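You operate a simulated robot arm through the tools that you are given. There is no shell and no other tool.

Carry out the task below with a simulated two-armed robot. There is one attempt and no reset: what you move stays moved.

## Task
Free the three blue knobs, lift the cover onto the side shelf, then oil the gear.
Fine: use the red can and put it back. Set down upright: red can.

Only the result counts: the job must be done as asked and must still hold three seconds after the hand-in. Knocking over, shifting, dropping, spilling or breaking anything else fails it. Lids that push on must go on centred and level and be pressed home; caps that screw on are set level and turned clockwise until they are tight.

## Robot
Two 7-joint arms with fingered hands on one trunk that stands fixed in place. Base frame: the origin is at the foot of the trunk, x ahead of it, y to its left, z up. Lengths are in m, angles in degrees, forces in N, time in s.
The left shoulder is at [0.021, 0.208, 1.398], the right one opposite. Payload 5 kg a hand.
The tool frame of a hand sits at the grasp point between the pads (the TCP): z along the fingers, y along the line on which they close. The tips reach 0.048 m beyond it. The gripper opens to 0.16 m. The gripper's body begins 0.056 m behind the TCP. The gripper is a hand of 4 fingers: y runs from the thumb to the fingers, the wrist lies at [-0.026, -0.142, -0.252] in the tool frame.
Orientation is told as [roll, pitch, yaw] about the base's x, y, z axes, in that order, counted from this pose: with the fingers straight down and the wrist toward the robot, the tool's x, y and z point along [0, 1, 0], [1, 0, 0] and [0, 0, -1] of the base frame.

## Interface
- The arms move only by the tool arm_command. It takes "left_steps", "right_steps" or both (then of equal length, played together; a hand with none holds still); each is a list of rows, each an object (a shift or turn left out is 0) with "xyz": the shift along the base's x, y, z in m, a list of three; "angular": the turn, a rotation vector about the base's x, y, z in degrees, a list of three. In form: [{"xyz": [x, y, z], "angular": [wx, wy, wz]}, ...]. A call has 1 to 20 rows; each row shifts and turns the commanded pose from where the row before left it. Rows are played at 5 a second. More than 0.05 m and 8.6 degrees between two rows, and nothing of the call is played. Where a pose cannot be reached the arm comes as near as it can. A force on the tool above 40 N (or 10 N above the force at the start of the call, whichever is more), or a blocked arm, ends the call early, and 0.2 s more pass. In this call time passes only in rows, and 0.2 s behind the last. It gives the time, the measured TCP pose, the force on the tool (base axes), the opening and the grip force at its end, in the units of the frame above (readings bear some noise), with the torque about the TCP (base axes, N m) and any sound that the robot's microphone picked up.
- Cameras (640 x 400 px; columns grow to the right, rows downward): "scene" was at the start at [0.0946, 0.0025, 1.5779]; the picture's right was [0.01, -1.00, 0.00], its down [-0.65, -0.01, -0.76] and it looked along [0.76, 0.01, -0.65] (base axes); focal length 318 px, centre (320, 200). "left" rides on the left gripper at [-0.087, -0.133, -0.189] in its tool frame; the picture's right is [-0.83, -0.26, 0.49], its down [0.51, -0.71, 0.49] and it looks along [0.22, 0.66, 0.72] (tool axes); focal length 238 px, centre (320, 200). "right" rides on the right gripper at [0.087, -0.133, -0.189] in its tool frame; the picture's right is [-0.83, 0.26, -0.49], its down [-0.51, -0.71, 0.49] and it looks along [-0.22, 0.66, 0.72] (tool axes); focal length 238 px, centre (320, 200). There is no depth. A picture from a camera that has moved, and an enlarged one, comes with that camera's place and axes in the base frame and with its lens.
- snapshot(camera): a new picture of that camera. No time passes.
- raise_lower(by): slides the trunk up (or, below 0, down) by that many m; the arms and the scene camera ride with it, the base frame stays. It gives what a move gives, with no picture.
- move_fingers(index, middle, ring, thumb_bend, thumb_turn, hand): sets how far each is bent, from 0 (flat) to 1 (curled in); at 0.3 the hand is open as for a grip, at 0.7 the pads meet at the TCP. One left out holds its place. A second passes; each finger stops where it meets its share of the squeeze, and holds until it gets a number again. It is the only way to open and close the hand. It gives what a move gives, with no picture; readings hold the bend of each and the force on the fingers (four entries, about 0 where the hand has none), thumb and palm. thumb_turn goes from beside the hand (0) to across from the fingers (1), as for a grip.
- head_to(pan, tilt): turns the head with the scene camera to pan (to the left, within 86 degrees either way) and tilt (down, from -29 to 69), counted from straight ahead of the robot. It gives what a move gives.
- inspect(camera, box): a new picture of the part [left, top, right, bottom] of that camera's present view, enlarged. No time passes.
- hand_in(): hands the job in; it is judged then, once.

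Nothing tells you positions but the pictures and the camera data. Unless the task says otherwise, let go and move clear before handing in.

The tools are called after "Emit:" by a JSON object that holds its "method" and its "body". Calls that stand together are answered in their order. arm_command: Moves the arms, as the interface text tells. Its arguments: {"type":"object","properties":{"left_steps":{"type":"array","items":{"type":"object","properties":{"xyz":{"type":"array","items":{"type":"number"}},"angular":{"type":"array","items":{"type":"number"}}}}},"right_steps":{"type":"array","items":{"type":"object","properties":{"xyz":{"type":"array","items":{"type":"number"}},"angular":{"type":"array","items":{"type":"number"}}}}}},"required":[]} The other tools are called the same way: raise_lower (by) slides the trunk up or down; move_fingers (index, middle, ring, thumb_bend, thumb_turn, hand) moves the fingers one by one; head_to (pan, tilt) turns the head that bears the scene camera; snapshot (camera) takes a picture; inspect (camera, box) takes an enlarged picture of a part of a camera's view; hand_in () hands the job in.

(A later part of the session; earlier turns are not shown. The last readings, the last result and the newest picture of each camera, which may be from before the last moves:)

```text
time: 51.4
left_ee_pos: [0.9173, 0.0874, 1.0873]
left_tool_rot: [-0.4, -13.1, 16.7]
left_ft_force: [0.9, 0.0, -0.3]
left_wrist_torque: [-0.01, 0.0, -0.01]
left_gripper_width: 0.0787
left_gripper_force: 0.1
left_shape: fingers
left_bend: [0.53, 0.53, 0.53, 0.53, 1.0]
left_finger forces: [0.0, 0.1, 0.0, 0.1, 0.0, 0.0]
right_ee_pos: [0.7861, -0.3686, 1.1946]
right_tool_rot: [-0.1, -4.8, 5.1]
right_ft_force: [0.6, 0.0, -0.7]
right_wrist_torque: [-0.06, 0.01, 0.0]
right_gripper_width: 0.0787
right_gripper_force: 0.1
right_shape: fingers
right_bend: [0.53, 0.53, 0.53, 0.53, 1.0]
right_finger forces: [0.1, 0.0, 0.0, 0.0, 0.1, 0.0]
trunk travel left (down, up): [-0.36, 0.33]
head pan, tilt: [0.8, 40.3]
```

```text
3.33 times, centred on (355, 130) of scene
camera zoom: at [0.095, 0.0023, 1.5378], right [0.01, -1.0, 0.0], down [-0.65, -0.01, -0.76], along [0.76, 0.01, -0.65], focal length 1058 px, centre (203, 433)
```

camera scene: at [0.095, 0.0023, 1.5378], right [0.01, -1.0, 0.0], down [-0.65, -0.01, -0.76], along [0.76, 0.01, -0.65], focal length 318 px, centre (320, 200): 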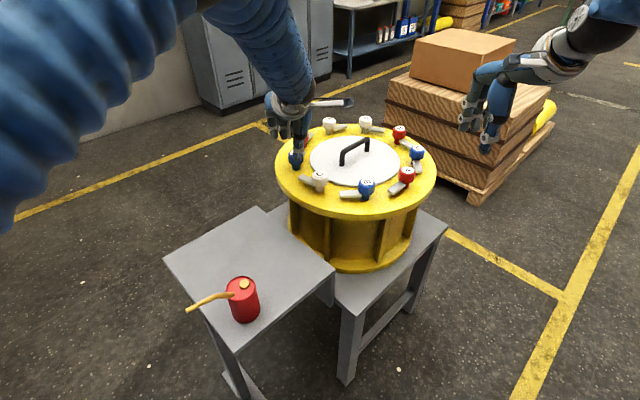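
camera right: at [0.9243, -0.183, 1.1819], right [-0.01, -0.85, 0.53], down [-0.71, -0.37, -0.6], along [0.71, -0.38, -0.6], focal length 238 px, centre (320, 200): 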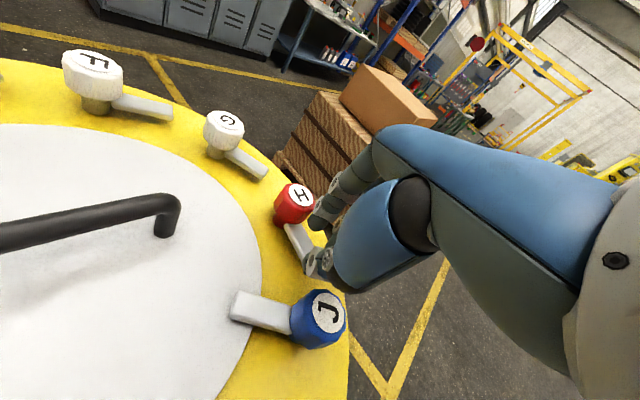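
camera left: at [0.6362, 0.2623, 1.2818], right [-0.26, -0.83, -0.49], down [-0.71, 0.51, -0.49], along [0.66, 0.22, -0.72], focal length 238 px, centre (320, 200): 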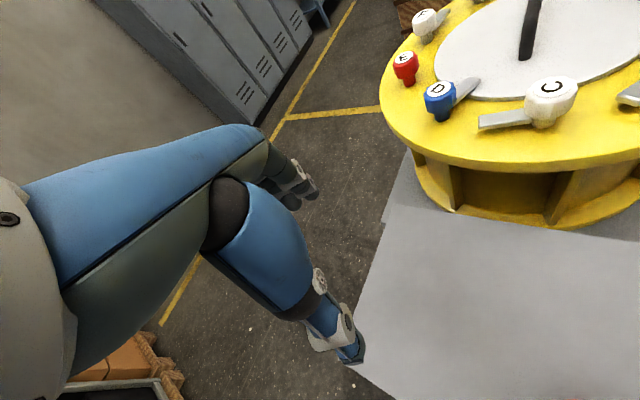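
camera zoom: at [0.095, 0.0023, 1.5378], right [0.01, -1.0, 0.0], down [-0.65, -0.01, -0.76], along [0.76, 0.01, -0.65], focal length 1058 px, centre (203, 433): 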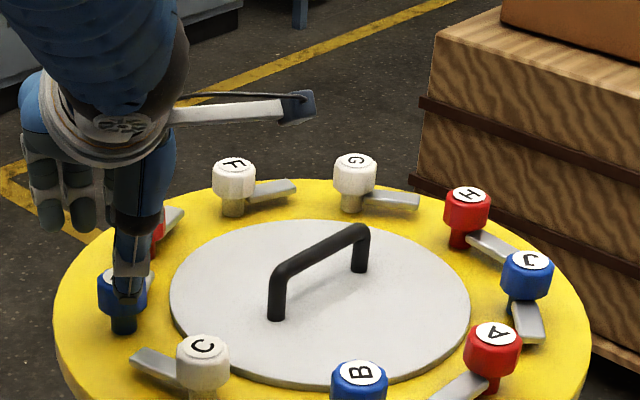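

Let me yaw the left hand back in the free air, then come over D again.

Emit:
{"method": "arm_command", "body": {"left_steps": [{"xyz": [0, 0, 0.002], "angular": [0, 0, -7.1]}, {"xyz": [0, 0, 0.002], "angular": [0, 0, -7.1]}, {"xyz": [0, 0, 0.002], "angular": [0, 0, -7.1]}, {"xyz": [0, 0, 0.002], "angular": [0, 0, -7.1]}, {"xyz": [0.005, 0.002, 0], "angular": [0, 0, -7.1]}, {"xyz": [0.01, 0.003, 0], "angular": [0, 0, -7.1]}, {"xyz": [0.01, 0.003, 0], "angular": [0, 0, -7.1]}, {"xyz": [0.01, 0.003, 0], "angular": [0, 0, -7.1]}, {"xyz": [0.012, 0.003, -0.015]}, {"xyz": [0, 0, 0]}]}}

Emit:
{"method": "inspect", "body": {"camera": "left", "box": [240, 160, 460, 340]}}

Emit:
{"method": "inspect", "body": {"camera": "scene", "box": [260, 80, 450, 200]}}

```text
time: 53.6
left_ee_pos: [0.964, 0.1006, 1.0814]
left_tool_rot: [-0.6, -13.3, -40.0]
left_ft_force: [-0.3, 0.8, -0.3]
left_wrist_torque: [-0.01, 0.01, -0.01]
left_gripper_width: 0.0788
left_gripper_force: 0.0
left_shape: fingers
left_bend: [0.53, 0.53, 0.53, 0.53, 1.0]
left_finger forces: [0.0, 0.0, 0.0, 0.0, 0.0, 0.0]
right_ee_pos: [0.7847, -0.368, 1.1949]
right_tool_rot: [-0.2, -5.0, 5.1]
right_ft_force: [-0.3, -0.5, 1.4]
right_wrist_torque: [-0.03, -0.04, 0.01]
right_gripper_width: 0.0789
right_gripper_force: 0.1
right_shape: fingers
right_bend: [0.53, 0.53, 0.53, 0.53, 1.0]
right_finger forces: [0.0, 0.1, 0.0, 0.1, 0.0, 0.0]
trunk travel left (down, up): [-0.36, 0.33]
head pan, tilt: [0.8, 40.3]
```

```text
2.22 times, centred on (350, 250) of left
camera zoom: at [0.7773, 0.1475, 1.2357], right [-0.65, -0.55, -0.53], down [-0.12, 0.75, -0.65], along [0.75, -0.36, -0.55], focal length 530 px, centre (253, 89)
```

zoom: 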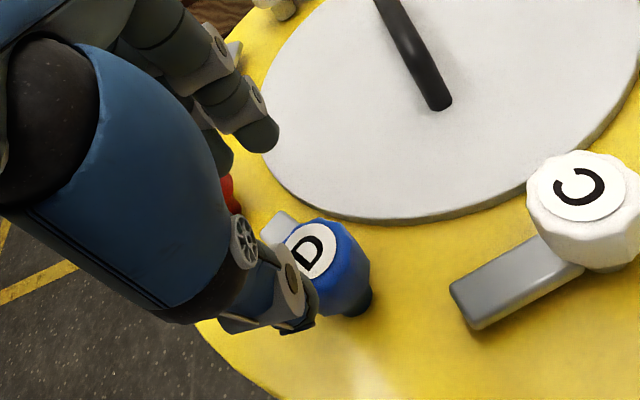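

```text
3.33 times, centred on (355, 140) of scene
camera zoom: at [0.0938, 0.0027, 1.538], right [0.01, -1.0, 0.0], down [-0.65, -0.01, -0.76], along [0.76, 0.01, -0.65], focal length 1058 px, centre (203, 400)
```

zoom: 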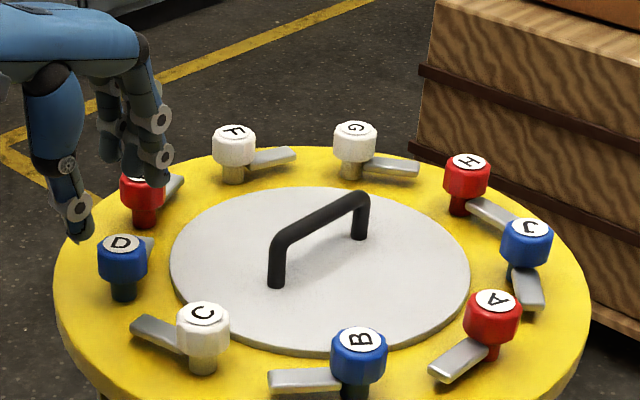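

The hand is lined up over D with the tongue visible beyond it. Descending, pinching and turning on.

Emit:
{"method": "arm_command", "body": {"left_steps": [{"xyz": [0.001, -0.002, -0.016]}, {"xyz": [0, 0, -0.016]}, {"xyz": [0, 0, -0.016]}, {"xyz": [0, 0, -0.016]}, {"xyz": [0, 0, 0]}]}}

Emit:
{"method": "move_fingers", "body": {"hand": "left", "middle": 0.7, "thumb_bend": 0.7}}

Emit:
{"method": "inspect", "body": {"camera": "left", "box": [240, 160, 460, 340]}}

```text
time: 54.8
left_ee_pos: [0.9653, 0.0983, 1.0172]
left_tool_rot: [-0.5, -13.3, -40.0]
left_ft_force: [-0.4, -0.3, 0.0]
left_wrist_torque: [0.0, -0.03, 0.0]
left_gripper_width: 0.0788
left_gripper_force: 0.0
left_shape: fingers
left_bend: [0.53, 0.53, 0.53, 0.53, 1.0]
left_finger forces: [0.1, 0.0, 0.0, 0.0, 0.1, 0.0]
right_ee_pos: [0.7856, -0.369, 1.1934]
right_tool_rot: [-0.2, -5.0, 5.1]
right_ft_force: [-0.5, -0.1, 0.3]
right_wrist_torque: [0.01, 0.02, -0.03]
right_gripper_width: 0.079
right_gripper_force: 0.0
right_shape: fingers
right_bend: [0.53, 0.53, 0.53, 0.53, 1.0]
right_finger forces: [0.0, 0.1, 0.0, 0.0, 0.0, 0.1]
trunk travel left (down, up): [-0.36, 0.33]
head pan, tilt: [0.8, 40.3]
```

```text
time: 55.8
left_ee_pos: [0.9661, 0.1, 1.0161]
left_tool_rot: [-0.5, -13.2, -40.1]
left_ft_force: [-4.9, 5.8, -2.2]
left_wrist_torque: [0.24, 0.15, 0.0]
left_gripper_width: 0.0655
left_gripper_force: 12.5
left_shape: fingers
left_bend: [0.53, 0.64, 0.53, 0.63, 1.0]
left_finger forces: [0.1, 9.9, 0.0, 0.0, 15.7, 0.0]
right_ee_pos: [0.7852, -0.3677, 1.194]
right_tool_rot: [-0.2, -5.0, 5.1]
right_ft_force: [0.3, -0.5, -0.5]
right_wrist_torque: [-0.03, -0.01, 0.03]
right_gripper_width: 0.0787
right_gripper_force: 0.1
right_shape: fingers
right_bend: [0.53, 0.53, 0.53, 0.53, 1.0]
right_finger forces: [0.1, 0.0, 0.0, 0.0, 0.1, 0.0]
trunk travel left (down, up): [-0.36, 0.33]
head pan, tilt: [0.8, 40.3]
```

```text
2.22 times, centred on (350, 250) of left
camera zoom: at [0.7799, 0.147, 1.1705], right [-0.65, -0.55, -0.53], down [-0.12, 0.76, -0.64], along [0.75, -0.35, -0.56], focal length 530 px, centre (253, 89)
```

zoom: 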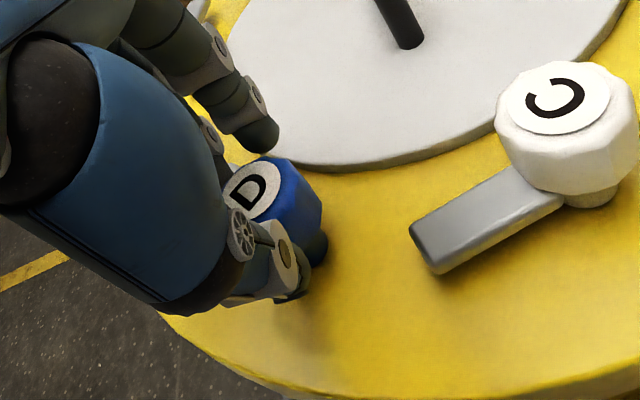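

Emit:
{"method": "arm_command", "body": {"left_steps": [{"xyz": [-0.0005, -0.0006, 0], "angular": [0, 0, 5.4]}, {"xyz": [-0.0004, -0.0007, 0], "angular": [0, 0, 5.4]}, {"xyz": [-0.0004, -0.0007, 0], "angular": [0, 0, 5.4]}, {"xyz": [-0.0003, -0.0008, 0], "angular": [0, 0, 5.4]}, {"xyz": [-0.0003, -0.0008, 0], "angular": [0, 0, 5.4]}]}}

Emit:
{"method": "move_fingers", "body": {"hand": "left", "middle": 0.53, "thumb_bend": 0.53}}

Emit:
{"method": "arm_command", "body": {"left_steps": [{"xyz": [0, 0, 0.03]}, {"xyz": [0, 0, 0.03]}, {"xyz": [-0.02, 0.005, 0.03]}, {"xyz": [-0.03, 0.02, 0.01]}, {"xyz": [-0.03, 0.04, 0]}, {"xyz": [-0.03, 0.04, 0]}, {"xyz": [-0.03, 0.04, 0]}, {"xyz": [-0.03, 0.04, 0]}, {"xyz": [-0.03, 0.04, 0]}, {"xyz": [-0.03, 0.03, 0]}, {"xyz": [0, 0, 0]}]}}

Emit:
{"method": "inspect", "body": {"camera": "scene", "box": [260, 80, 450, 200]}}

Emit:
{"method": "snapshot", "body": {"camera": "scene"}}

```text
time: 57.0
left_ee_pos: [0.9638, 0.0967, 1.0168]
left_tool_rot: [-0.5, -13.2, -12.9]
left_ft_force: [-8.1, 5.7, -3.7]
left_wrist_torque: [0.28, 0.41, -0.01]
left_gripper_width: 0.0662
left_gripper_force: 13.4
left_shape: fingers
left_bend: [0.53, 0.65, 0.53, 0.62, 1.0]
left_finger forces: [0.0, 9.6, 0.0, 0.1, 17.5, 0.1]
right_ee_pos: [0.7852, -0.3686, 1.1949]
right_tool_rot: [-0.3, -5.1, 5.2]
right_ft_force: [0.0, -0.8, -0.1]
right_wrist_torque: [0.05, 0.03, 0.02]
right_gripper_width: 0.0789
right_gripper_force: 0.1
right_shape: fingers
right_bend: [0.53, 0.53, 0.53, 0.53, 1.0]
right_finger forces: [0.0, 0.1, 0.0, 0.0, 0.0, 0.0]
trunk travel left (down, up): [-0.36, 0.33]
head pan, tilt: [0.8, 40.3]
```

```text
time: 58.0
left_ee_pos: [0.9631, 0.0951, 1.0169]
left_tool_rot: [-0.5, -13.3, -13.0]
left_ft_force: [-0.3, 0.1, 0.0]
left_wrist_torque: [-0.01, -0.02, -0.01]
left_gripper_width: 0.079
left_gripper_force: 0.1
left_shape: fingers
left_bend: [0.53, 0.53, 0.53, 0.53, 1.0]
left_finger forces: [0.1, 0.0, 0.0, 0.0, 0.1, 0.1]
right_ee_pos: [0.7853, -0.3689, 1.1942]
right_tool_rot: [-0.3, -4.8, 5.1]
right_ft_force: [-0.3, -0.7, 0.6]
right_wrist_torque: [0.0, -0.03, 0.01]
right_gripper_width: 0.0788
right_gripper_force: 0.1
right_shape: fingers
right_bend: [0.53, 0.53, 0.53, 0.53, 1.0]
right_finger forces: [0.1, 0.1, 0.0, 0.1, 0.0, 0.1]
trunk travel left (down, up): [-0.36, 0.33]
head pan, tilt: [0.8, 40.3]
```

```text
time: 60.4
left_ee_pos: [0.7345, 0.3512, 1.1171]
left_tool_rot: [-0.5, -13.2, -13.1]
left_ft_force: [0.9, -1.0, -0.1]
left_wrist_torque: [0.06, 0.03, 0.01]
left_gripper_width: 0.079
left_gripper_force: 0.0
left_shape: fingers
left_bend: [0.53, 0.53, 0.53, 0.53, 1.0]
left_finger forces: [0.0, 0.1, 0.1, 0.0, 0.0, 0.0]
right_ee_pos: [0.7864, -0.3703, 1.1936]
right_tool_rot: [-0.2, -5.0, 5.1]
right_ft_force: [0.3, -0.5, 0.1]
right_wrist_torque: [0.11, 0.08, 0.06]
right_gripper_width: 0.0786
right_gripper_force: 0.2
right_shape: fingers
right_bend: [0.53, 0.53, 0.53, 0.53, 1.0]
right_finger forces: [0.1, 0.0, 0.0, 0.0, 0.0, 0.1]
trunk travel left (down, up): [-0.36, 0.33]
head pan, tilt: [0.8, 40.3]
```

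```text
3.33 times, centred on (355, 140) of scene
camera zoom: at [0.0956, 0.0011, 1.5378], right [0.01, -1.0, 0.0], down [-0.65, -0.01, -0.76], along [0.76, 0.01, -0.65], focal length 1058 px, centre (203, 400)
```

zoom: 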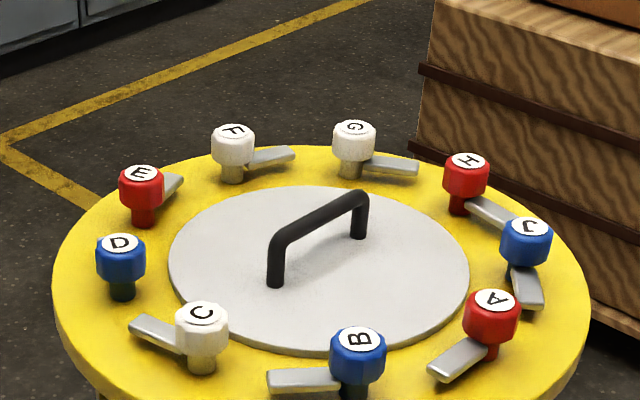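

```text
taken
camera scene: at [0.0956, 0.0011, 1.5378], right [0.01, -1.0, 0.0], down [-0.65, -0.01, -0.76], along [0.76, 0.01, -0.65], focal length 318 px, centre (320, 200)
```

scene: 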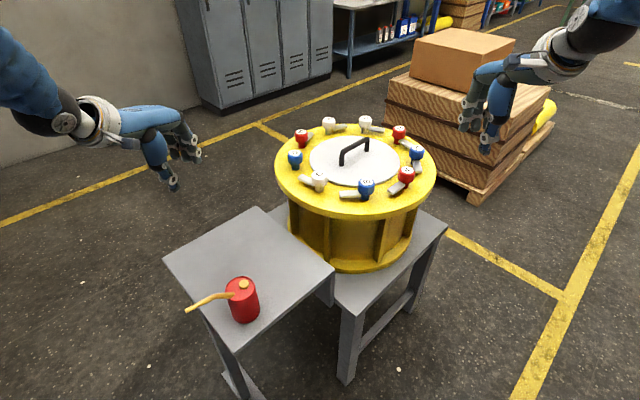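

All three blue knobs are freed. Next comes the cover: I'll move the left hand away from the shelf, turn the right hand perpendicular to the handle (yaw 45°, tilted about 36° for reach), and lower the trunk.

Emit:
{"method": "arm_command", "body": {"left_steps": [{"xyz": [-0.02, 0.02, 0.02]}, {"xyz": [-0.02, 0.02, 0.02]}, {"xyz": [-0.02, 0.02, 0.02]}, {"xyz": [-0.02, 0.02, 0.02]}, {"xyz": [-0.02, 0.02, 0.02]}, {"xyz": [-0.02, 0.02, 0.02]}, {"xyz": [-0.02, 0.02, 0.02]}, {"xyz": [-0.02, 0.02, 0.02]}, {"xyz": [-0.02, 0.02, 0.02]}, {"xyz": [0, 0, 0]}, {"xyz": [0, 0, 0]}], "right_steps": [{"xyz": [0, 0, 0.01], "angular": [0, 0, 6.67]}, {"xyz": [0, 0, 0.01], "angular": [0, 0, 6.67]}, {"xyz": [0, 0, 0.01], "angular": [0, 0, 6.67]}, {"xyz": [0, 0, 0.01], "angular": [0, 0, 6.67]}, {"xyz": [0, 0, 0.01], "angular": [0, 0, 6.67]}, {"xyz": [0, 0, 0.01], "angular": [0, 0, 6.67]}, {"xyz": [0, 0, 0.01], "angular": [5.48, -5.48, 0]}, {"xyz": [0, 0, 0.01], "angular": [5.48, -5.48, 0]}, {"xyz": [0, 0, 0], "angular": [5.48, -5.48, 0]}, {"xyz": [0, 0, 0], "angular": [5.48, -5.48, 0]}, {"xyz": [0, 0, 0]}]}}

Emit:
{"method": "raise_lower", "body": {"by": -0.14}}

Emit:
{"method": "snapshot", "body": {"camera": "scene"}}

Emit:
{"method": "snapshot", "body": {"camera": "right"}}

```text
time: 62.8
left_ee_pos: [0.5537, 0.5335, 1.2967]
left_tool_rot: [-0.6, -13.4, -13.0]
left_ft_force: [-0.4, 0.5, 0.1]
left_wrist_torque: [-0.11, 0.0, -0.05]
left_gripper_width: 0.0791
left_gripper_force: 0.1
left_shape: fingers
left_bend: [0.53, 0.53, 0.53, 0.53, 1.0]
left_finger forces: [0.0, 0.0, 0.1, 0.0, 0.1, 0.1]
left hand out of reach, approached as far as the arm can: row 6
right_ee_pos: [0.7846, -0.3663, 1.2752]
right_tool_rot: [-0.4, -36.1, 45.2]
right_ft_force: [0.5, 0.7, 0.2]
right_wrist_torque: [-0.08, 0.04, -0.03]
right_gripper_width: 0.0789
right_gripper_force: 0.1
right_shape: fingers
right_bend: [0.53, 0.53, 0.53, 0.53, 1.0]
right_finger forces: [0.1, 0.0, 0.0, 0.1, 0.0, 0.1]
trunk travel left (down, up): [-0.36, 0.33]
head pan, tilt: [0.8, 40.3]
```

```text
time: 64.5
left_ee_pos: [0.5553, 0.5308, 1.1571]
left_tool_rot: [-0.4, -13.3, -13.0]
left_ft_force: [-0.1, 0.3, 0.3]
left_wrist_torque: [-0.01, 0.0, -0.01]
left_gripper_width: 0.0788
left_gripper_force: 0.0
left_shape: fingers
left_bend: [0.53, 0.53, 0.53, 0.53, 1.0]
left_finger forces: [0.1, 0.0, 0.1, 0.1, 0.1, 0.0]
right_ee_pos: [0.7861, -0.3688, 1.1366]
right_tool_rot: [-0.3, -35.9, 45.2]
right_ft_force: [0.3, -0.1, 0.5]
right_wrist_torque: [-0.04, 0.0, 0.01]
right_gripper_width: 0.0789
right_gripper_force: 0.0
right_shape: fingers
right_bend: [0.53, 0.53, 0.53, 0.53, 1.0]
right_finger forces: [0.1, 0.0, 0.1, 0.0, 0.0, 0.0]
trunk travel left (down, up): [-0.22, 0.47]
head pan, tilt: [0.8, 40.3]
```

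```text
taken
camera scene: at [0.0941, 0.0024, 1.3981], right [0.01, -1.0, 0.0], down [-0.65, -0.01, -0.76], along [0.76, 0.01, -0.65], focal length 318 px, centre (320, 200)
```

scene: 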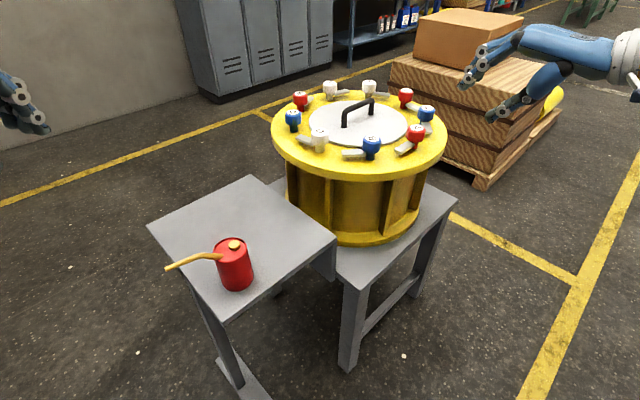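

```text
taken
camera right: at [0.5679, -0.4609, 1.2103], right [0.53, -0.64, 0.55], down [0.16, -0.56, -0.81], along [0.83, 0.52, -0.2], focal length 238 px, centre (320, 200)
```

right: 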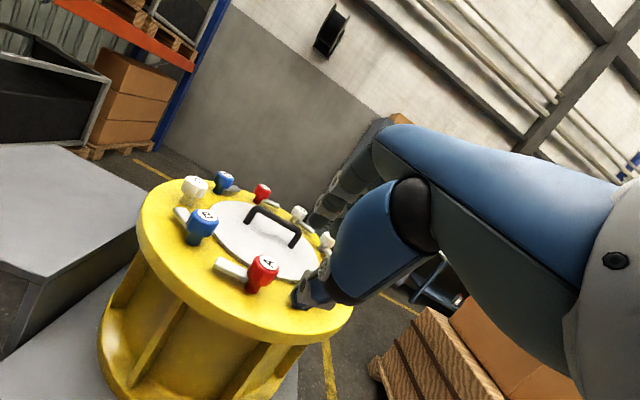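

I'll zoom on the handle from this lower viewpoint to fix its height.

Emit:
{"method": "inspect", "body": {"camera": "scene", "box": [310, 80, 410, 150]}}

Emit:
{"method": "inspect", "body": {"camera": "right", "box": [200, 180, 330, 290]}}

```text
5.71 times, centred on (360, 115) of scene
camera zoom: at [0.0941, 0.0024, 1.3981], right [0.01, -1.0, 0.0], down [-0.65, -0.01, -0.76], along [0.76, 0.01, -0.65], focal length 1815 px, centre (91, 686)
```

zoom: 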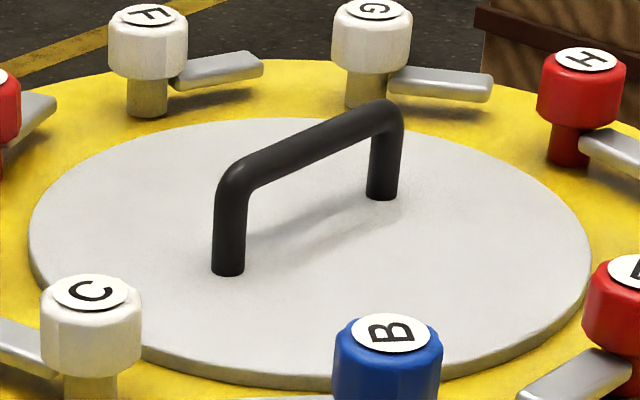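

```text
3.64 times, centred on (265, 235) of right
camera zoom: at [0.5679, -0.4609, 1.2103], right [0.53, -0.64, 0.55], down [0.16, -0.56, -0.81], along [0.83, 0.52, -0.2], focal length 867 px, centre (520, 73)
```

zoom: 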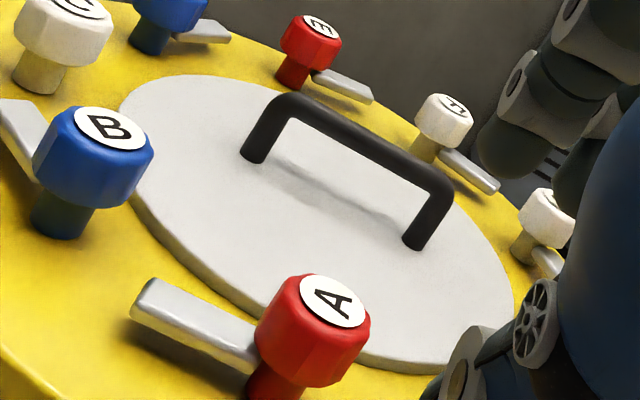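

The handle bar's centre is at about (1.017, -0.103, 0.994) and the cover top is at 0.945. I'll narrow the right fingers and move to a pre-grasp above and behind the bar.

Emit:
{"method": "move_fingers", "body": {"hand": "right", "index": 0.57, "middle": 0.57, "ring": 0.57, "thumb_bend": 0.57}}

Emit:
{"method": "arm_command", "body": {"right_steps": [{"xyz": [0.027, 0.032, 0]}, {"xyz": [0.027, 0.032, 0]}, {"xyz": [0.027, 0.032, 0]}, {"xyz": [0.027, 0.032, 0]}, {"xyz": [0.027, 0.032, 0]}, {"xyz": [0.027, 0.032, -0.01]}, {"xyz": [0.027, 0.032, -0.02]}, {"xyz": [0, 0, -0.02]}, {"xyz": [0, 0, 0]}]}}

Emit:
{"method": "inspect", "body": {"camera": "scene", "box": [280, 50, 440, 160]}}

Emit:
{"method": "snapshot", "body": {"camera": "right"}}

```text
time: 65.5
left_ee_pos: [0.5531, 0.5313, 1.1564]
left_tool_rot: [-0.5, -13.3, -12.9]
left_ft_force: [0.4, 0.1, 0.0]
left_wrist_torque: [-0.02, 0.01, 0.05]
left_gripper_width: 0.0791
left_gripper_force: 0.1
left_shape: fingers
left_bend: [0.53, 0.53, 0.53, 0.53, 1.0]
left_finger forces: [0.0, 0.1, 0.1, 0.0, 0.0, 0.1]
right_ee_pos: [0.7867, -0.3691, 1.1344]
right_tool_rot: [-0.2, -36.0, 45.2]
right_ft_force: [-0.4, 0.3, -0.3]
right_wrist_torque: [0.0, 0.01, 0.0]
right_gripper_width: 0.0676
right_gripper_force: 0.0
right_shape: fingers
right_bend: [0.56, 0.56, 0.56, 0.56, 1.0]
right_finger forces: [0.0, 0.0, 0.1, 0.1, 0.0, 0.0]
trunk travel left (down, up): [-0.22, 0.47]
head pan, tilt: [0.8, 40.3]
```

```text
time: 67.5
left_ee_pos: [0.554, 0.5315, 1.1556]
left_tool_rot: [-0.6, -13.2, -12.9]
left_ft_force: [-0.7, 0.3, -0.1]
left_wrist_torque: [-0.1, 0.01, -0.05]
left_gripper_width: 0.0788
left_gripper_force: 0.1
left_shape: fingers
left_bend: [0.53, 0.53, 0.53, 0.53, 1.0]
left_finger forces: [0.1, 0.1, 0.0, 0.0, 0.0, 0.0]
right_ee_pos: [0.9744, -0.1416, 1.0858]
right_tool_rot: [-0.4, -35.8, 45.1]
right_ft_force: [0.4, 1.7, -0.3]
right_wrist_torque: [-0.04, 0.0, -0.04]
right_gripper_width: 0.0668
right_gripper_force: 0.0
right_shape: fingers
right_bend: [0.56, 0.56, 0.56, 0.56, 1.0]
right_finger forces: [0.0, 0.0, 0.0, 0.0, 0.0, 0.0]
trunk travel left (down, up): [-0.22, 0.47]
head pan, tilt: [0.8, 40.3]
```

```text
3.64 times, centred on (360, 105) of scene
camera zoom: at [0.0946, 0.0036, 1.3979], right [0.01, -1.0, 0.0], down [-0.65, -0.01, -0.76], along [0.76, 0.01, -0.65], focal length 1155 px, centre (174, 546)
```

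zoom: 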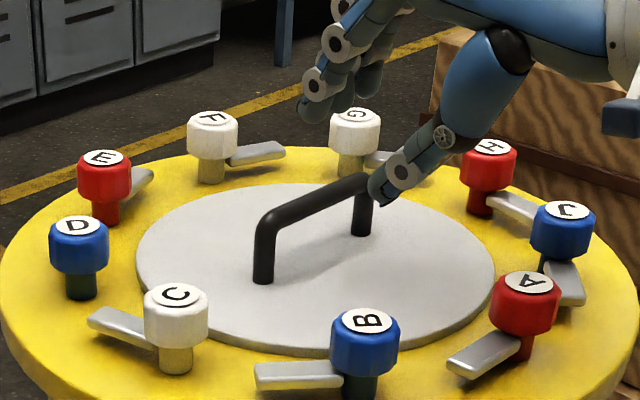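

```text
taken
camera right: at [0.7571, -0.2347, 1.16], right [0.53, -0.64, 0.55], down [0.16, -0.56, -0.81], along [0.83, 0.52, -0.2], focal length 238 px, centre (320, 200)
```

right: 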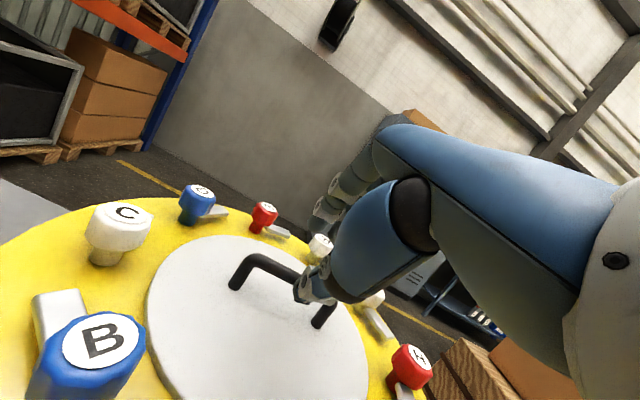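

The pre-grasp looks good. I'll advance along the tool axis so the bar goes between thumb and fingers.

Emit:
{"method": "arm_command", "body": {"right_steps": [{"xyz": [0.001, -0.003, -0.011]}, {"xyz": [0.0083, 0.0083, -0.0163]}, {"xyz": [0.0083, 0.0083, -0.0163]}, {"xyz": [0, 0, 0]}]}}

Emit:
{"method": "inspect", "body": {"camera": "scene", "box": [280, 50, 440, 160]}}

Emit:
{"method": "inspect", "body": {"camera": "right", "box": [200, 180, 360, 320]}}

```text
time: 68.5
left_ee_pos: [0.5542, 0.531, 1.1562]
left_tool_rot: [-0.5, -13.3, -13.1]
left_ft_force: [0.1, -0.6, -0.1]
left_wrist_torque: [0.03, -0.06, 0.03]
left_gripper_width: 0.0788
left_gripper_force: 0.1
left_shape: fingers
left_bend: [0.53, 0.53, 0.53, 0.53, 1.0]
left_finger forces: [0.0, 0.0, 0.1, 0.0, 0.0, 0.0]
right_ee_pos: [0.9915, -0.1301, 1.0425]
right_tool_rot: [-0.4, -36.0, 45.2]
right_ft_force: [-1.3, 0.7, 0.3]
right_wrist_torque: [-0.01, 0.0, 0.0]
right_gripper_width: 0.067
right_gripper_force: 0.2
right_shape: fingers
right_bend: [0.56, 0.56, 0.56, 0.56, 1.0]
right_finger forces: [0.0, 0.1, 0.0, 0.0, 0.1, 0.0]
trunk travel left (down, up): [-0.22, 0.47]
head pan, tilt: [0.8, 40.3]
```

```text
3.64 times, centred on (360, 105) of scene
camera zoom: at [0.0939, 0.0025, 1.398], right [0.01, -1.0, 0.0], down [-0.65, -0.01, -0.76], along [0.76, 0.01, -0.65], focal length 1155 px, centre (174, 546)
```

zoom: 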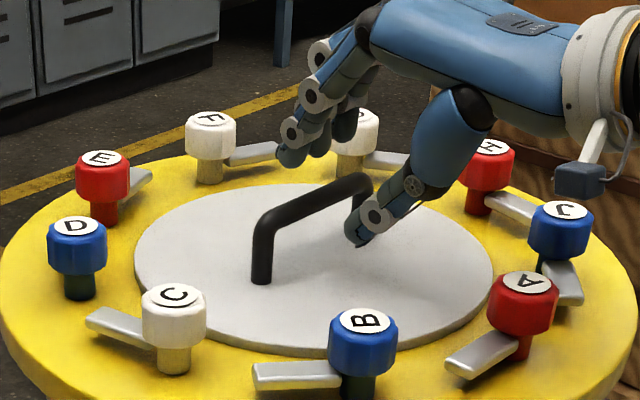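

```text
2.86 times, centred on (280, 250) of right
camera zoom: at [0.7743, -0.2231, 1.1167], right [0.53, -0.64, 0.55], down [0.16, -0.56, -0.81], along [0.83, 0.52, -0.2], focal length 681 px, centre (434, 57)
```

zoom: 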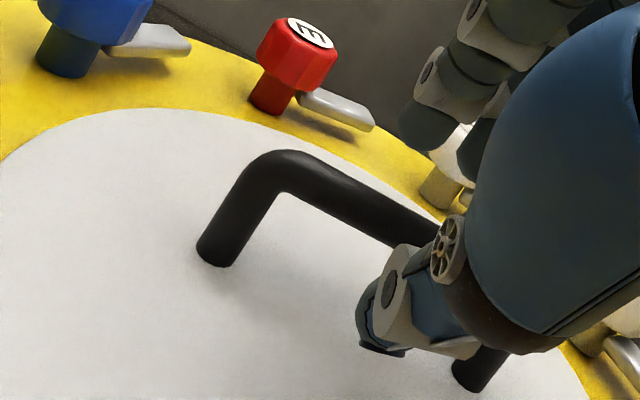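

The bar is centred between thumb and fingers. I'll narrow the opening first so the thumb keeps clear of the cover, then advance the rest.

Emit:
{"method": "move_fingers", "body": {"hand": "right", "index": 0.62, "middle": 0.62, "ring": 0.62, "thumb_bend": 0.62}}

Emit:
{"method": "arm_command", "body": {"right_steps": [{"xyz": [0.0042, 0.0042, -0.0081]}, {"xyz": [0.0042, 0.0042, -0.0081]}, {"xyz": [0.0021, 0.0021, -0.004]}, {"xyz": [0, 0, 0]}]}}

Emit:
{"method": "inspect", "body": {"camera": "scene", "box": [310, 60, 410, 140]}}

Emit:
{"method": "inspect", "body": {"camera": "right", "box": [200, 180, 360, 320]}}

```text
time: 69.5
left_ee_pos: [0.5543, 0.5321, 1.1568]
left_tool_rot: [-0.5, -13.3, -13.0]
left_ft_force: [0.0, -0.4, -0.3]
left_wrist_torque: [0.01, 0.01, 0.02]
left_gripper_width: 0.079
left_gripper_force: 0.0
left_shape: fingers
left_bend: [0.53, 0.53, 0.53, 0.53, 1.0]
left_finger forces: [0.1, 0.0, 0.0, 0.0, 0.0, 0.0]
right_ee_pos: [0.9918, -0.1312, 1.042]
right_tool_rot: [-0.3, -36.0, 45.2]
right_ft_force: [-0.6, 0.1, -0.4]
right_wrist_torque: [0.0, -0.04, -0.02]
right_gripper_width: 0.0439
right_gripper_force: 0.0
right_shape: fingers
right_bend: [0.62, 0.62, 0.62, 0.62, 1.0]
right_finger forces: [0.0, 0.1, 0.2, 0.1, 0.0, 0.0]
trunk travel left (down, up): [-0.22, 0.47]
head pan, tilt: [0.8, 40.3]
```

```text
time: 70.5
left_ee_pos: [0.5535, 0.5302, 1.1571]
left_tool_rot: [-0.5, -13.3, -13.0]
left_ft_force: [0.0, -0.5, 1.0]
left_wrist_torque: [0.01, 0.03, 0.01]
left_gripper_width: 0.079
left_gripper_force: 0.0
left_shape: fingers
left_bend: [0.53, 0.53, 0.53, 0.53, 1.0]
left_finger forces: [0.0, 0.1, 0.0, 0.1, 0.0, 0.0]
right_ee_pos: [1.0022, -0.1196, 1.0211]
right_tool_rot: [-0.2, -36.1, 45.1]
right_ft_force: [-0.9, 0.0, 0.1]
right_wrist_torque: [-0.02, -0.02, 0.03]
right_gripper_width: 0.0439
right_gripper_force: 0.0
right_shape: fingers
right_bend: [0.62, 0.62, 0.62, 0.62, 1.0]
right_finger forces: [0.0, 0.0, 0.1, 0.1, 0.0, 0.1]
trunk travel left (down, up): [-0.22, 0.47]
head pan, tilt: [0.8, 40.3]
```

```text
5.00 times, centred on (360, 100) of scene
camera zoom: at [0.0943, 0.0025, 1.3979], right [0.01, -1.0, 0.0], down [-0.65, -0.01, -0.76], along [0.76, 0.01, -0.65], focal length 1588 px, centre (120, 700)
```

zoom: 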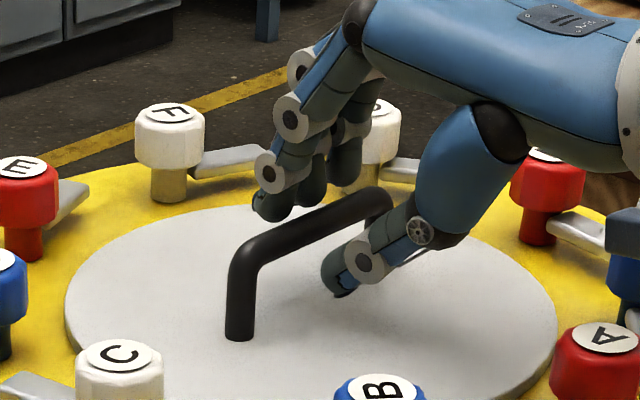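

```text
2.86 times, centred on (280, 250) of right
camera zoom: at [0.7848, -0.213, 1.0957], right [0.53, -0.64, 0.55], down [0.16, -0.56, -0.81], along [0.83, 0.52, -0.2], focal length 681 px, centre (434, 57)
```

zoom: 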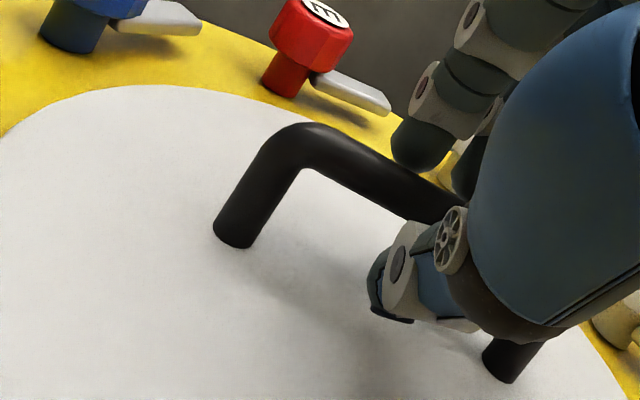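

The bar sits between the fingertips with clearance all round. I'll advance slightly deeper and close all fingers.

Emit:
{"method": "arm_command", "body": {"right_steps": [{"xyz": [0.0033, 0.0033, -0.0065]}, {"xyz": [0, 0, 0]}]}}

Emit:
{"method": "move_fingers", "body": {"hand": "right", "index": 0.8, "middle": 0.8, "ring": 0.8, "thumb_bend": 0.8}}

Emit:
{"method": "inspect", "body": {"camera": "scene", "box": [310, 60, 410, 140]}}

Emit:
{"method": "inspect", "body": {"camera": "right", "box": [200, 180, 360, 320]}}

```text
time: 71.1
left_ee_pos: [0.5532, 0.532, 1.1558]
left_tool_rot: [-0.5, -13.3, -13.0]
left_ft_force: [-1.1, 0.2, 0.2]
left_wrist_torque: [0.0, -0.02, 0.03]
left_gripper_width: 0.0789
left_gripper_force: 0.1
left_shape: fingers
left_bend: [0.53, 0.53, 0.53, 0.53, 1.0]
left_finger forces: [0.0, 0.1, 0.0, 0.1, 0.1, 0.1]
right_ee_pos: [1.0062, -0.1175, 1.0148]
right_tool_rot: [-0.3, -36.0, 45.1]
right_ft_force: [0.1, -0.3, 0.1]
right_wrist_torque: [-0.01, -0.03, -0.01]
right_gripper_width: 0.0436
right_gripper_force: 0.0
right_shape: fingers
right_bend: [0.62, 0.62, 0.62, 0.62, 1.0]
right_finger forces: [0.0, 0.0, 0.0, 0.0, 0.0, 0.0]
trunk travel left (down, up): [-0.22, 0.47]
head pan, tilt: [0.8, 40.3]
```

```text
time: 72.1
left_ee_pos: [0.5559, 0.5316, 1.1575]
left_tool_rot: [-0.6, -13.2, -13.0]
left_ft_force: [0.0, -0.5, 0.6]
left_wrist_torque: [0.01, 0.01, 0.0]
left_gripper_width: 0.079
left_gripper_force: 0.0
left_shape: fingers
left_bend: [0.53, 0.53, 0.53, 0.53, 1.0]
left_finger forces: [0.0, 0.1, 0.1, 0.1, 0.0, 0.1]
right_ee_pos: [1.0059, -0.1163, 1.0139]
right_tool_rot: [-0.3, -36.0, 45.2]
right_ft_force: [7.4, 4.6, 3.6]
right_wrist_torque: [-0.21, -0.45, 0.63]
right_gripper_width: 0.0226
right_gripper_force: 33.1
right_shape: fingers
right_bend: [0.66, 0.67, 0.67, 0.69, 1.0]
right_finger forces: [12.0, 12.2, 13.6, 0.0, 28.1, 0.1]
trunk travel left (down, up): [-0.22, 0.47]
head pan, tilt: [0.8, 40.3]
```

```text
5.00 times, centred on (360, 100) of scene
camera zoom: at [0.0947, 0.0031, 1.3979], right [0.01, -1.0, 0.0], down [-0.65, -0.01, -0.76], along [0.76, 0.01, -0.65], focal length 1588 px, centre (120, 700)
```

zoom: 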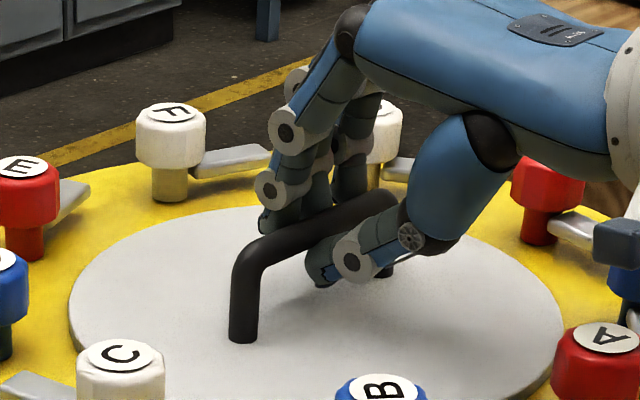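

```text
2.86 times, centred on (280, 250) of right
camera zoom: at [0.7886, -0.2088, 1.0895], right [0.53, -0.64, 0.55], down [0.16, -0.56, -0.81], along [0.83, 0.52, -0.2], focal length 681 px, centre (434, 57)
```

zoom: 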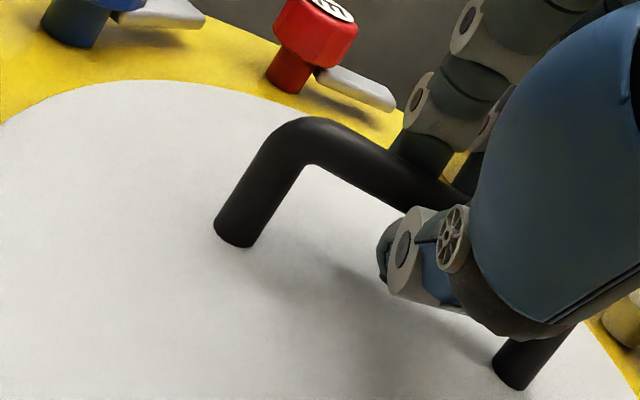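

The bar is held with about 33 N. I'll lift gently and read the load.

Emit:
{"method": "arm_command", "body": {"right_steps": [{"xyz": [0, 0, 0.005]}, {"xyz": [0, 0, 0.005]}, {"xyz": [0, 0, 0.005]}, {"xyz": [0, 0, 0.005]}, {"xyz": [0, 0, 0]}]}}

Emit:
{"method": "inspect", "body": {"camera": "scene", "box": [270, 50, 450, 170]}}

```text
time: 73.3
left_ee_pos: [0.5552, 0.5307, 1.1556]
left_tool_rot: [-0.4, -13.2, -13.1]
left_ft_force: [0.1, 0.1, -0.2]
left_wrist_torque: [0.03, -0.01, 0.02]
left_gripper_width: 0.0789
left_gripper_force: 0.1
left_shape: fingers
left_bend: [0.53, 0.53, 0.53, 0.53, 1.0]
left_finger forces: [0.1, 0.0, 0.1, 0.1, 0.0, 0.0]
right_ee_pos: [1.0076, -0.1168, 1.0315]
right_tool_rot: [-0.2, -35.8, 45.1]
right_ft_force: [0.2, 0.9, -19.2]
right_wrist_torque: [-0.21, 0.24, 0.02]
right_gripper_width: 0.0241
right_gripper_force: 25.3
right_shape: fingers
right_bend: [0.66, 0.71, 0.72, 0.68, 1.0]
right_finger forces: [11.8, 6.3, 2.3, 0.0, 30.4, 0.1]
trunk travel left (down, up): [-0.22, 0.47]
head pan, tilt: [0.8, 40.3]
```

```text
3.33 times, centred on (360, 110) of scene
camera zoom: at [0.0963, 0.0023, 1.3977], right [0.01, -1.0, 0.0], down [-0.65, -0.01, -0.76], along [0.76, 0.01, -0.65], focal length 1058 px, centre (187, 500)
```

zoom: 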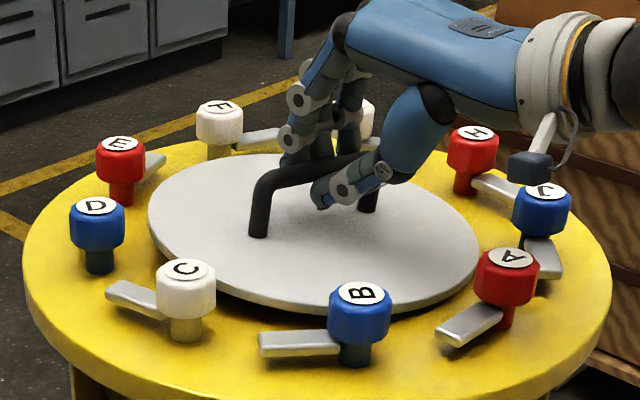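

The cover lifts at about 19 N but hangs slightly tilted. I'll look from both cameras before going on.

Emit:
{"method": "snapshot", "body": {"camera": "right"}}

Emit:
{"method": "inspect", "body": {"camera": "scene", "box": [300, 70, 420, 150]}}

```text
taken
camera right: at [0.7898, -0.2095, 1.107], right [0.54, -0.64, 0.55], down [0.16, -0.56, -0.81], along [0.83, 0.52, -0.2], focal length 238 px, centre (320, 200)
```

right: 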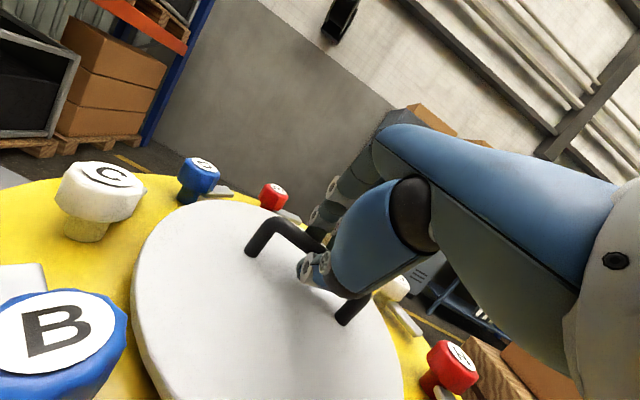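

```text
5.00 times, centred on (360, 110) of scene
camera zoom: at [0.0963, 0.0023, 1.3977], right [0.01, -1.0, 0.0], down [-0.65, -0.01, -0.76], along [0.76, 0.01, -0.65], focal length 1588 px, centre (120, 650)
```

zoom: 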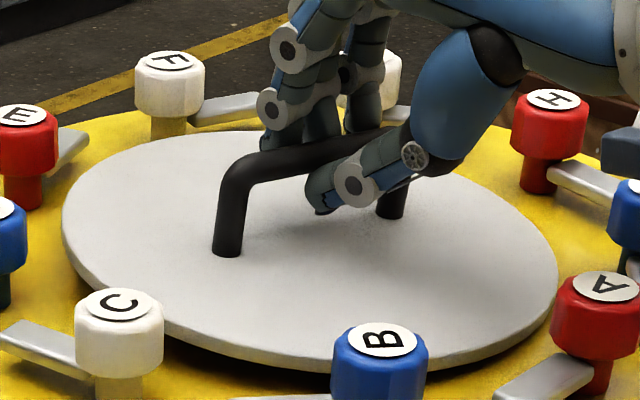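

The bar has pivoted a little in the grip, with the far-right side lower. The load is balanced about the grip, so I'll lift further and then level the cover with the wrist.

Emit:
{"method": "arm_command", "body": {"right_steps": [{"xyz": [0, 0, 0.008]}, {"xyz": [0, 0, 0.008]}, {"xyz": [0, 0, 0.008]}, {"xyz": [0, 0, 0.008]}, {"xyz": [0, 0, 0]}]}}

Emit:
{"method": "inspect", "body": {"camera": "scene", "box": [270, 50, 450, 170]}}

Emit:
{"method": "snapshot", "body": {"camera": "right"}}

```text
time: 74.5
left_ee_pos: [0.5577, 0.5315, 1.1548]
left_tool_rot: [-0.5, -13.2, -13.0]
left_ft_force: [-0.6, 0.9, -0.3]
left_wrist_torque: [0.02, 0.0, 0.02]
left_gripper_width: 0.079
left_gripper_force: 0.2
left_shape: fingers
left_bend: [0.53, 0.53, 0.53, 0.53, 1.0]
left_finger forces: [0.0, 0.0, 0.0, 0.0, 0.1, 0.0]
right_ee_pos: [1.007, -0.1171, 1.0632]
right_tool_rot: [-0.2, -35.9, 45.1]
right_ft_force: [0.3, 0.4, -20.3]
right_wrist_torque: [-0.25, 0.24, 0.05]
right_gripper_width: 0.024
right_gripper_force: 25.0
right_shape: fingers
right_bend: [0.66, 0.71, 0.72, 0.68, 1.0]
right_finger forces: [12.0, 6.2, 2.1, 0.0, 30.5, 0.0]
trunk travel left (down, up): [-0.22, 0.47]
head pan, tilt: [0.8, 40.3]
```

```text
3.33 times, centred on (360, 110) of scene
camera zoom: at [0.0968, 0.0023, 1.3976], right [0.01, -1.0, 0.0], down [-0.65, -0.01, -0.76], along [0.76, 0.01, -0.65], focal length 1058 px, centre (187, 500)
```

zoom: 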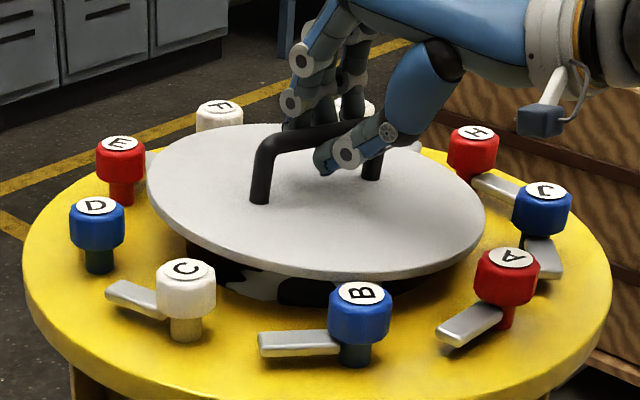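

```text
taken
camera right: at [0.79, -0.2096, 1.1387], right [0.54, -0.64, 0.55], down [0.16, -0.56, -0.81], along [0.83, 0.52, -0.2], focal length 238 px, centre (320, 200)
```

right: 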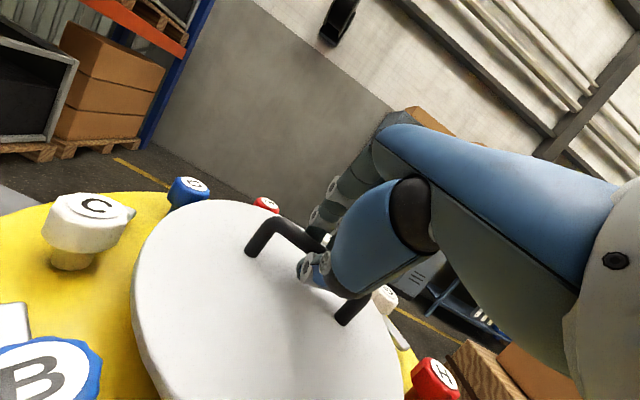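

The cover hangs steady in the grip at about 20 N, roughly 6° low on the right. I'll level it with a small wrist rotation and lift clear of the knobs.

Emit:
{"method": "arm_command", "body": {"right_steps": [{"xyz": [0, 0, 0.012]}, {"xyz": [0, 0, 0.012], "angular": [-1.9, -0.5, 0]}, {"xyz": [0, 0, 0.012], "angular": [-1.9, -0.5, 0]}, {"xyz": [0, 0, 0.012], "angular": [-1.9, -0.5, 0]}, {"xyz": [0, 0, 0.012]}, {"xyz": [0, 0, 0]}]}}

Emit:
{"method": "snapshot", "body": {"camera": "scene"}}

Emit:
{"method": "inspect", "body": {"camera": "scene", "box": [260, 10, 450, 180]}}

```text
time: 75.9
left_ee_pos: [0.5567, 0.5308, 1.1555]
left_tool_rot: [-0.6, -13.2, -12.9]
left_ft_force: [-0.5, -0.3, 0.7]
left_wrist_torque: [0.0, 0.02, 0.04]
left_gripper_width: 0.079
left_gripper_force: 0.0
left_shape: fingers
left_bend: [0.53, 0.53, 0.53, 0.53, 1.0]
left_finger forces: [0.1, 0.0, 0.0, 0.0, 0.1, 0.1]
right_ee_pos: [1.0081, -0.1167, 1.124]
right_tool_rot: [-6.3, -32.6, 48.5]
right_ft_force: [0.2, 0.3, -20.2]
right_wrist_torque: [-0.08, 0.25, 0.01]
right_gripper_width: 0.0239
right_gripper_force: 24.6
right_shape: fingers
right_bend: [0.66, 0.71, 0.72, 0.68, 1.0]
right_finger forces: [11.9, 5.7, 1.1, 0.0, 30.2, 0.0]
trunk travel left (down, up): [-0.22, 0.47]
head pan, tilt: [0.8, 40.3]
```

```text
taken
camera scene: at [0.0967, 0.0023, 1.3976], right [0.01, -1.0, 0.0], down [-0.65, -0.01, -0.76], along [0.76, 0.01, -0.65], focal length 318 px, centre (320, 200)
```

scene: 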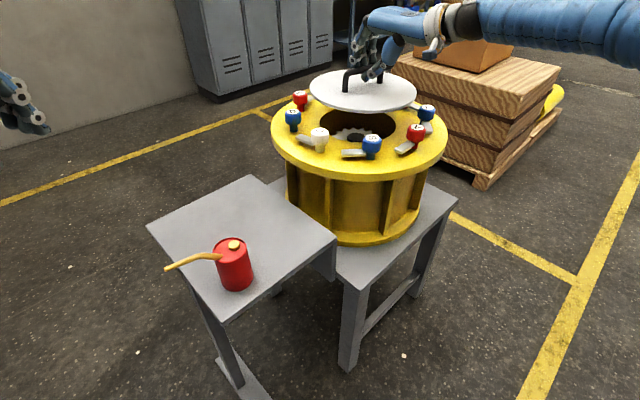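

```text
2.35 times, centred on (355, 95) of scene
camera zoom: at [0.0967, 0.0023, 1.3976], right [0.01, -1.0, 0.0], down [-0.65, -0.01, -0.76], along [0.76, 0.01, -0.65], focal length 747 px, centre (238, 447)
```

zoom: 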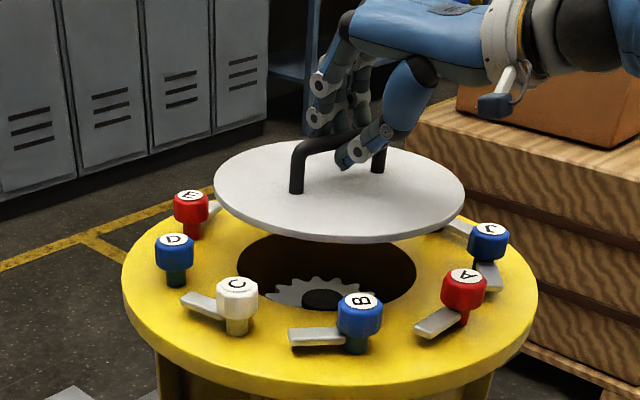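

The cover is level and clear, and the gear is visible inside. I'll carry the cover over to the shelf, aiming its centre at about (0.78, 0.286), clear of the can and of the drum flange.

Emit:
{"method": "arm_command", "body": {"right_steps": [{"xyz": [-0.008, 0.0128, 0]}, {"xyz": [-0.012, 0.02, 0]}, {"xyz": [-0.0146, 0.0248, 0]}, {"xyz": [-0.0146, 0.0248, 0]}, {"xyz": [-0.0146, 0.0248, 0]}, {"xyz": [-0.0146, 0.0248, 0]}, {"xyz": [-0.0146, 0.0248, 0]}, {"xyz": [-0.0146, 0.0248, 0]}, {"xyz": [-0.0146, 0.0248, 0]}, {"xyz": [-0.0146, 0.0248, 0]}, {"xyz": [-0.0146, 0.0248, 0]}, {"xyz": [-0.0146, 0.0248, 0]}, {"xyz": [-0.0146, 0.0248, 0]}, {"xyz": [-0.0146, 0.0248, 0]}, {"xyz": [-0.0146, 0.0248, 0]}, {"xyz": [-0.0146, 0.0248, 0]}, {"xyz": [-0.01, 0.0175, 0]}, {"xyz": [0, 0, 0]}]}}

Emit:
{"method": "snapshot", "body": {"camera": "scene"}}

Emit:
{"method": "snapshot", "body": {"camera": "left"}}

Emit:
{"method": "snapshot", "body": {"camera": "right"}}

```text
time: 79.7
left_ee_pos: [0.5565, 0.5313, 1.156]
left_tool_rot: [-0.6, -13.2, -13.1]
left_ft_force: [1.1, 0.0, -0.5]
left_wrist_torque: [0.05, 0.04, 0.0]
left_gripper_width: 0.0792
left_gripper_force: 0.1
left_shape: fingers
left_bend: [0.53, 0.53, 0.53, 0.53, 1.0]
left_finger forces: [0.0, 0.0, 0.1, 0.0, 0.0, 0.1]
right_ee_pos: [0.7723, 0.2806, 1.1237]
right_tool_rot: [-6.3, -32.7, 48.6]
right_ft_force: [1.1, -1.8, -18.9]
right_wrist_torque: [-0.09, 0.24, 0.02]
right_gripper_width: 0.0241
right_gripper_force: 23.7
right_shape: fingers
right_bend: [0.66, 0.71, 0.72, 0.68, 1.0]
right_finger forces: [11.7, 5.5, 0.8, 0.1, 29.5, 0.0]
trunk travel left (down, up): [-0.22, 0.47]
head pan, tilt: [0.8, 40.3]
```

```text
taken
camera scene: at [0.0962, 0.0027, 1.3977], right [0.01, -1.0, 0.0], down [-0.65, -0.01, -0.76], along [0.76, 0.01, -0.65], focal length 318 px, centre (320, 200)
```

scene: 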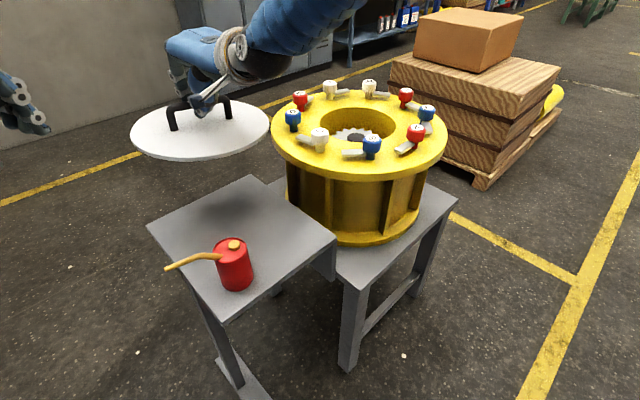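

```text
taken
camera left: at [0.3694, 0.4883, 1.3105], right [-0.33, -0.79, -0.52], down [-0.45, 0.62, -0.64], along [0.83, 0.02, -0.56], focal length 238 px, centre (320, 200)
```

left: 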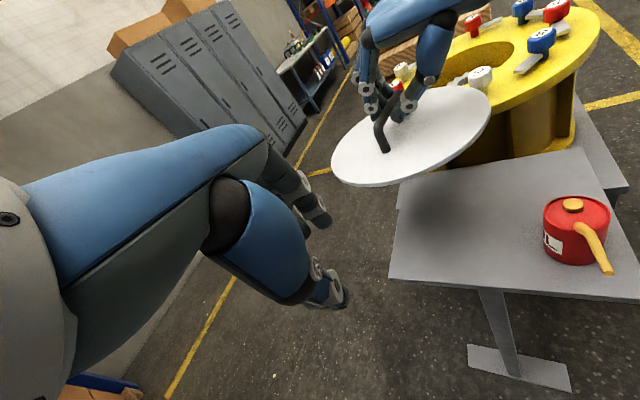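

```text
taken
camera right: at [0.5533, 0.1956, 1.2036], right [0.52, -0.58, 0.62], down [0.18, -0.64, -0.75], along [0.84, 0.5, -0.23], focal length 238 px, centre (320, 200)
```

right: 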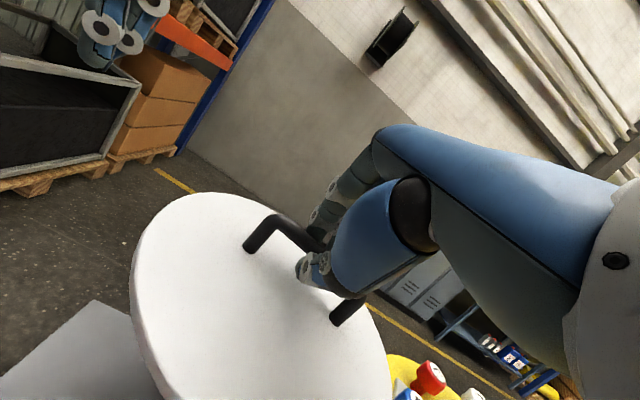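

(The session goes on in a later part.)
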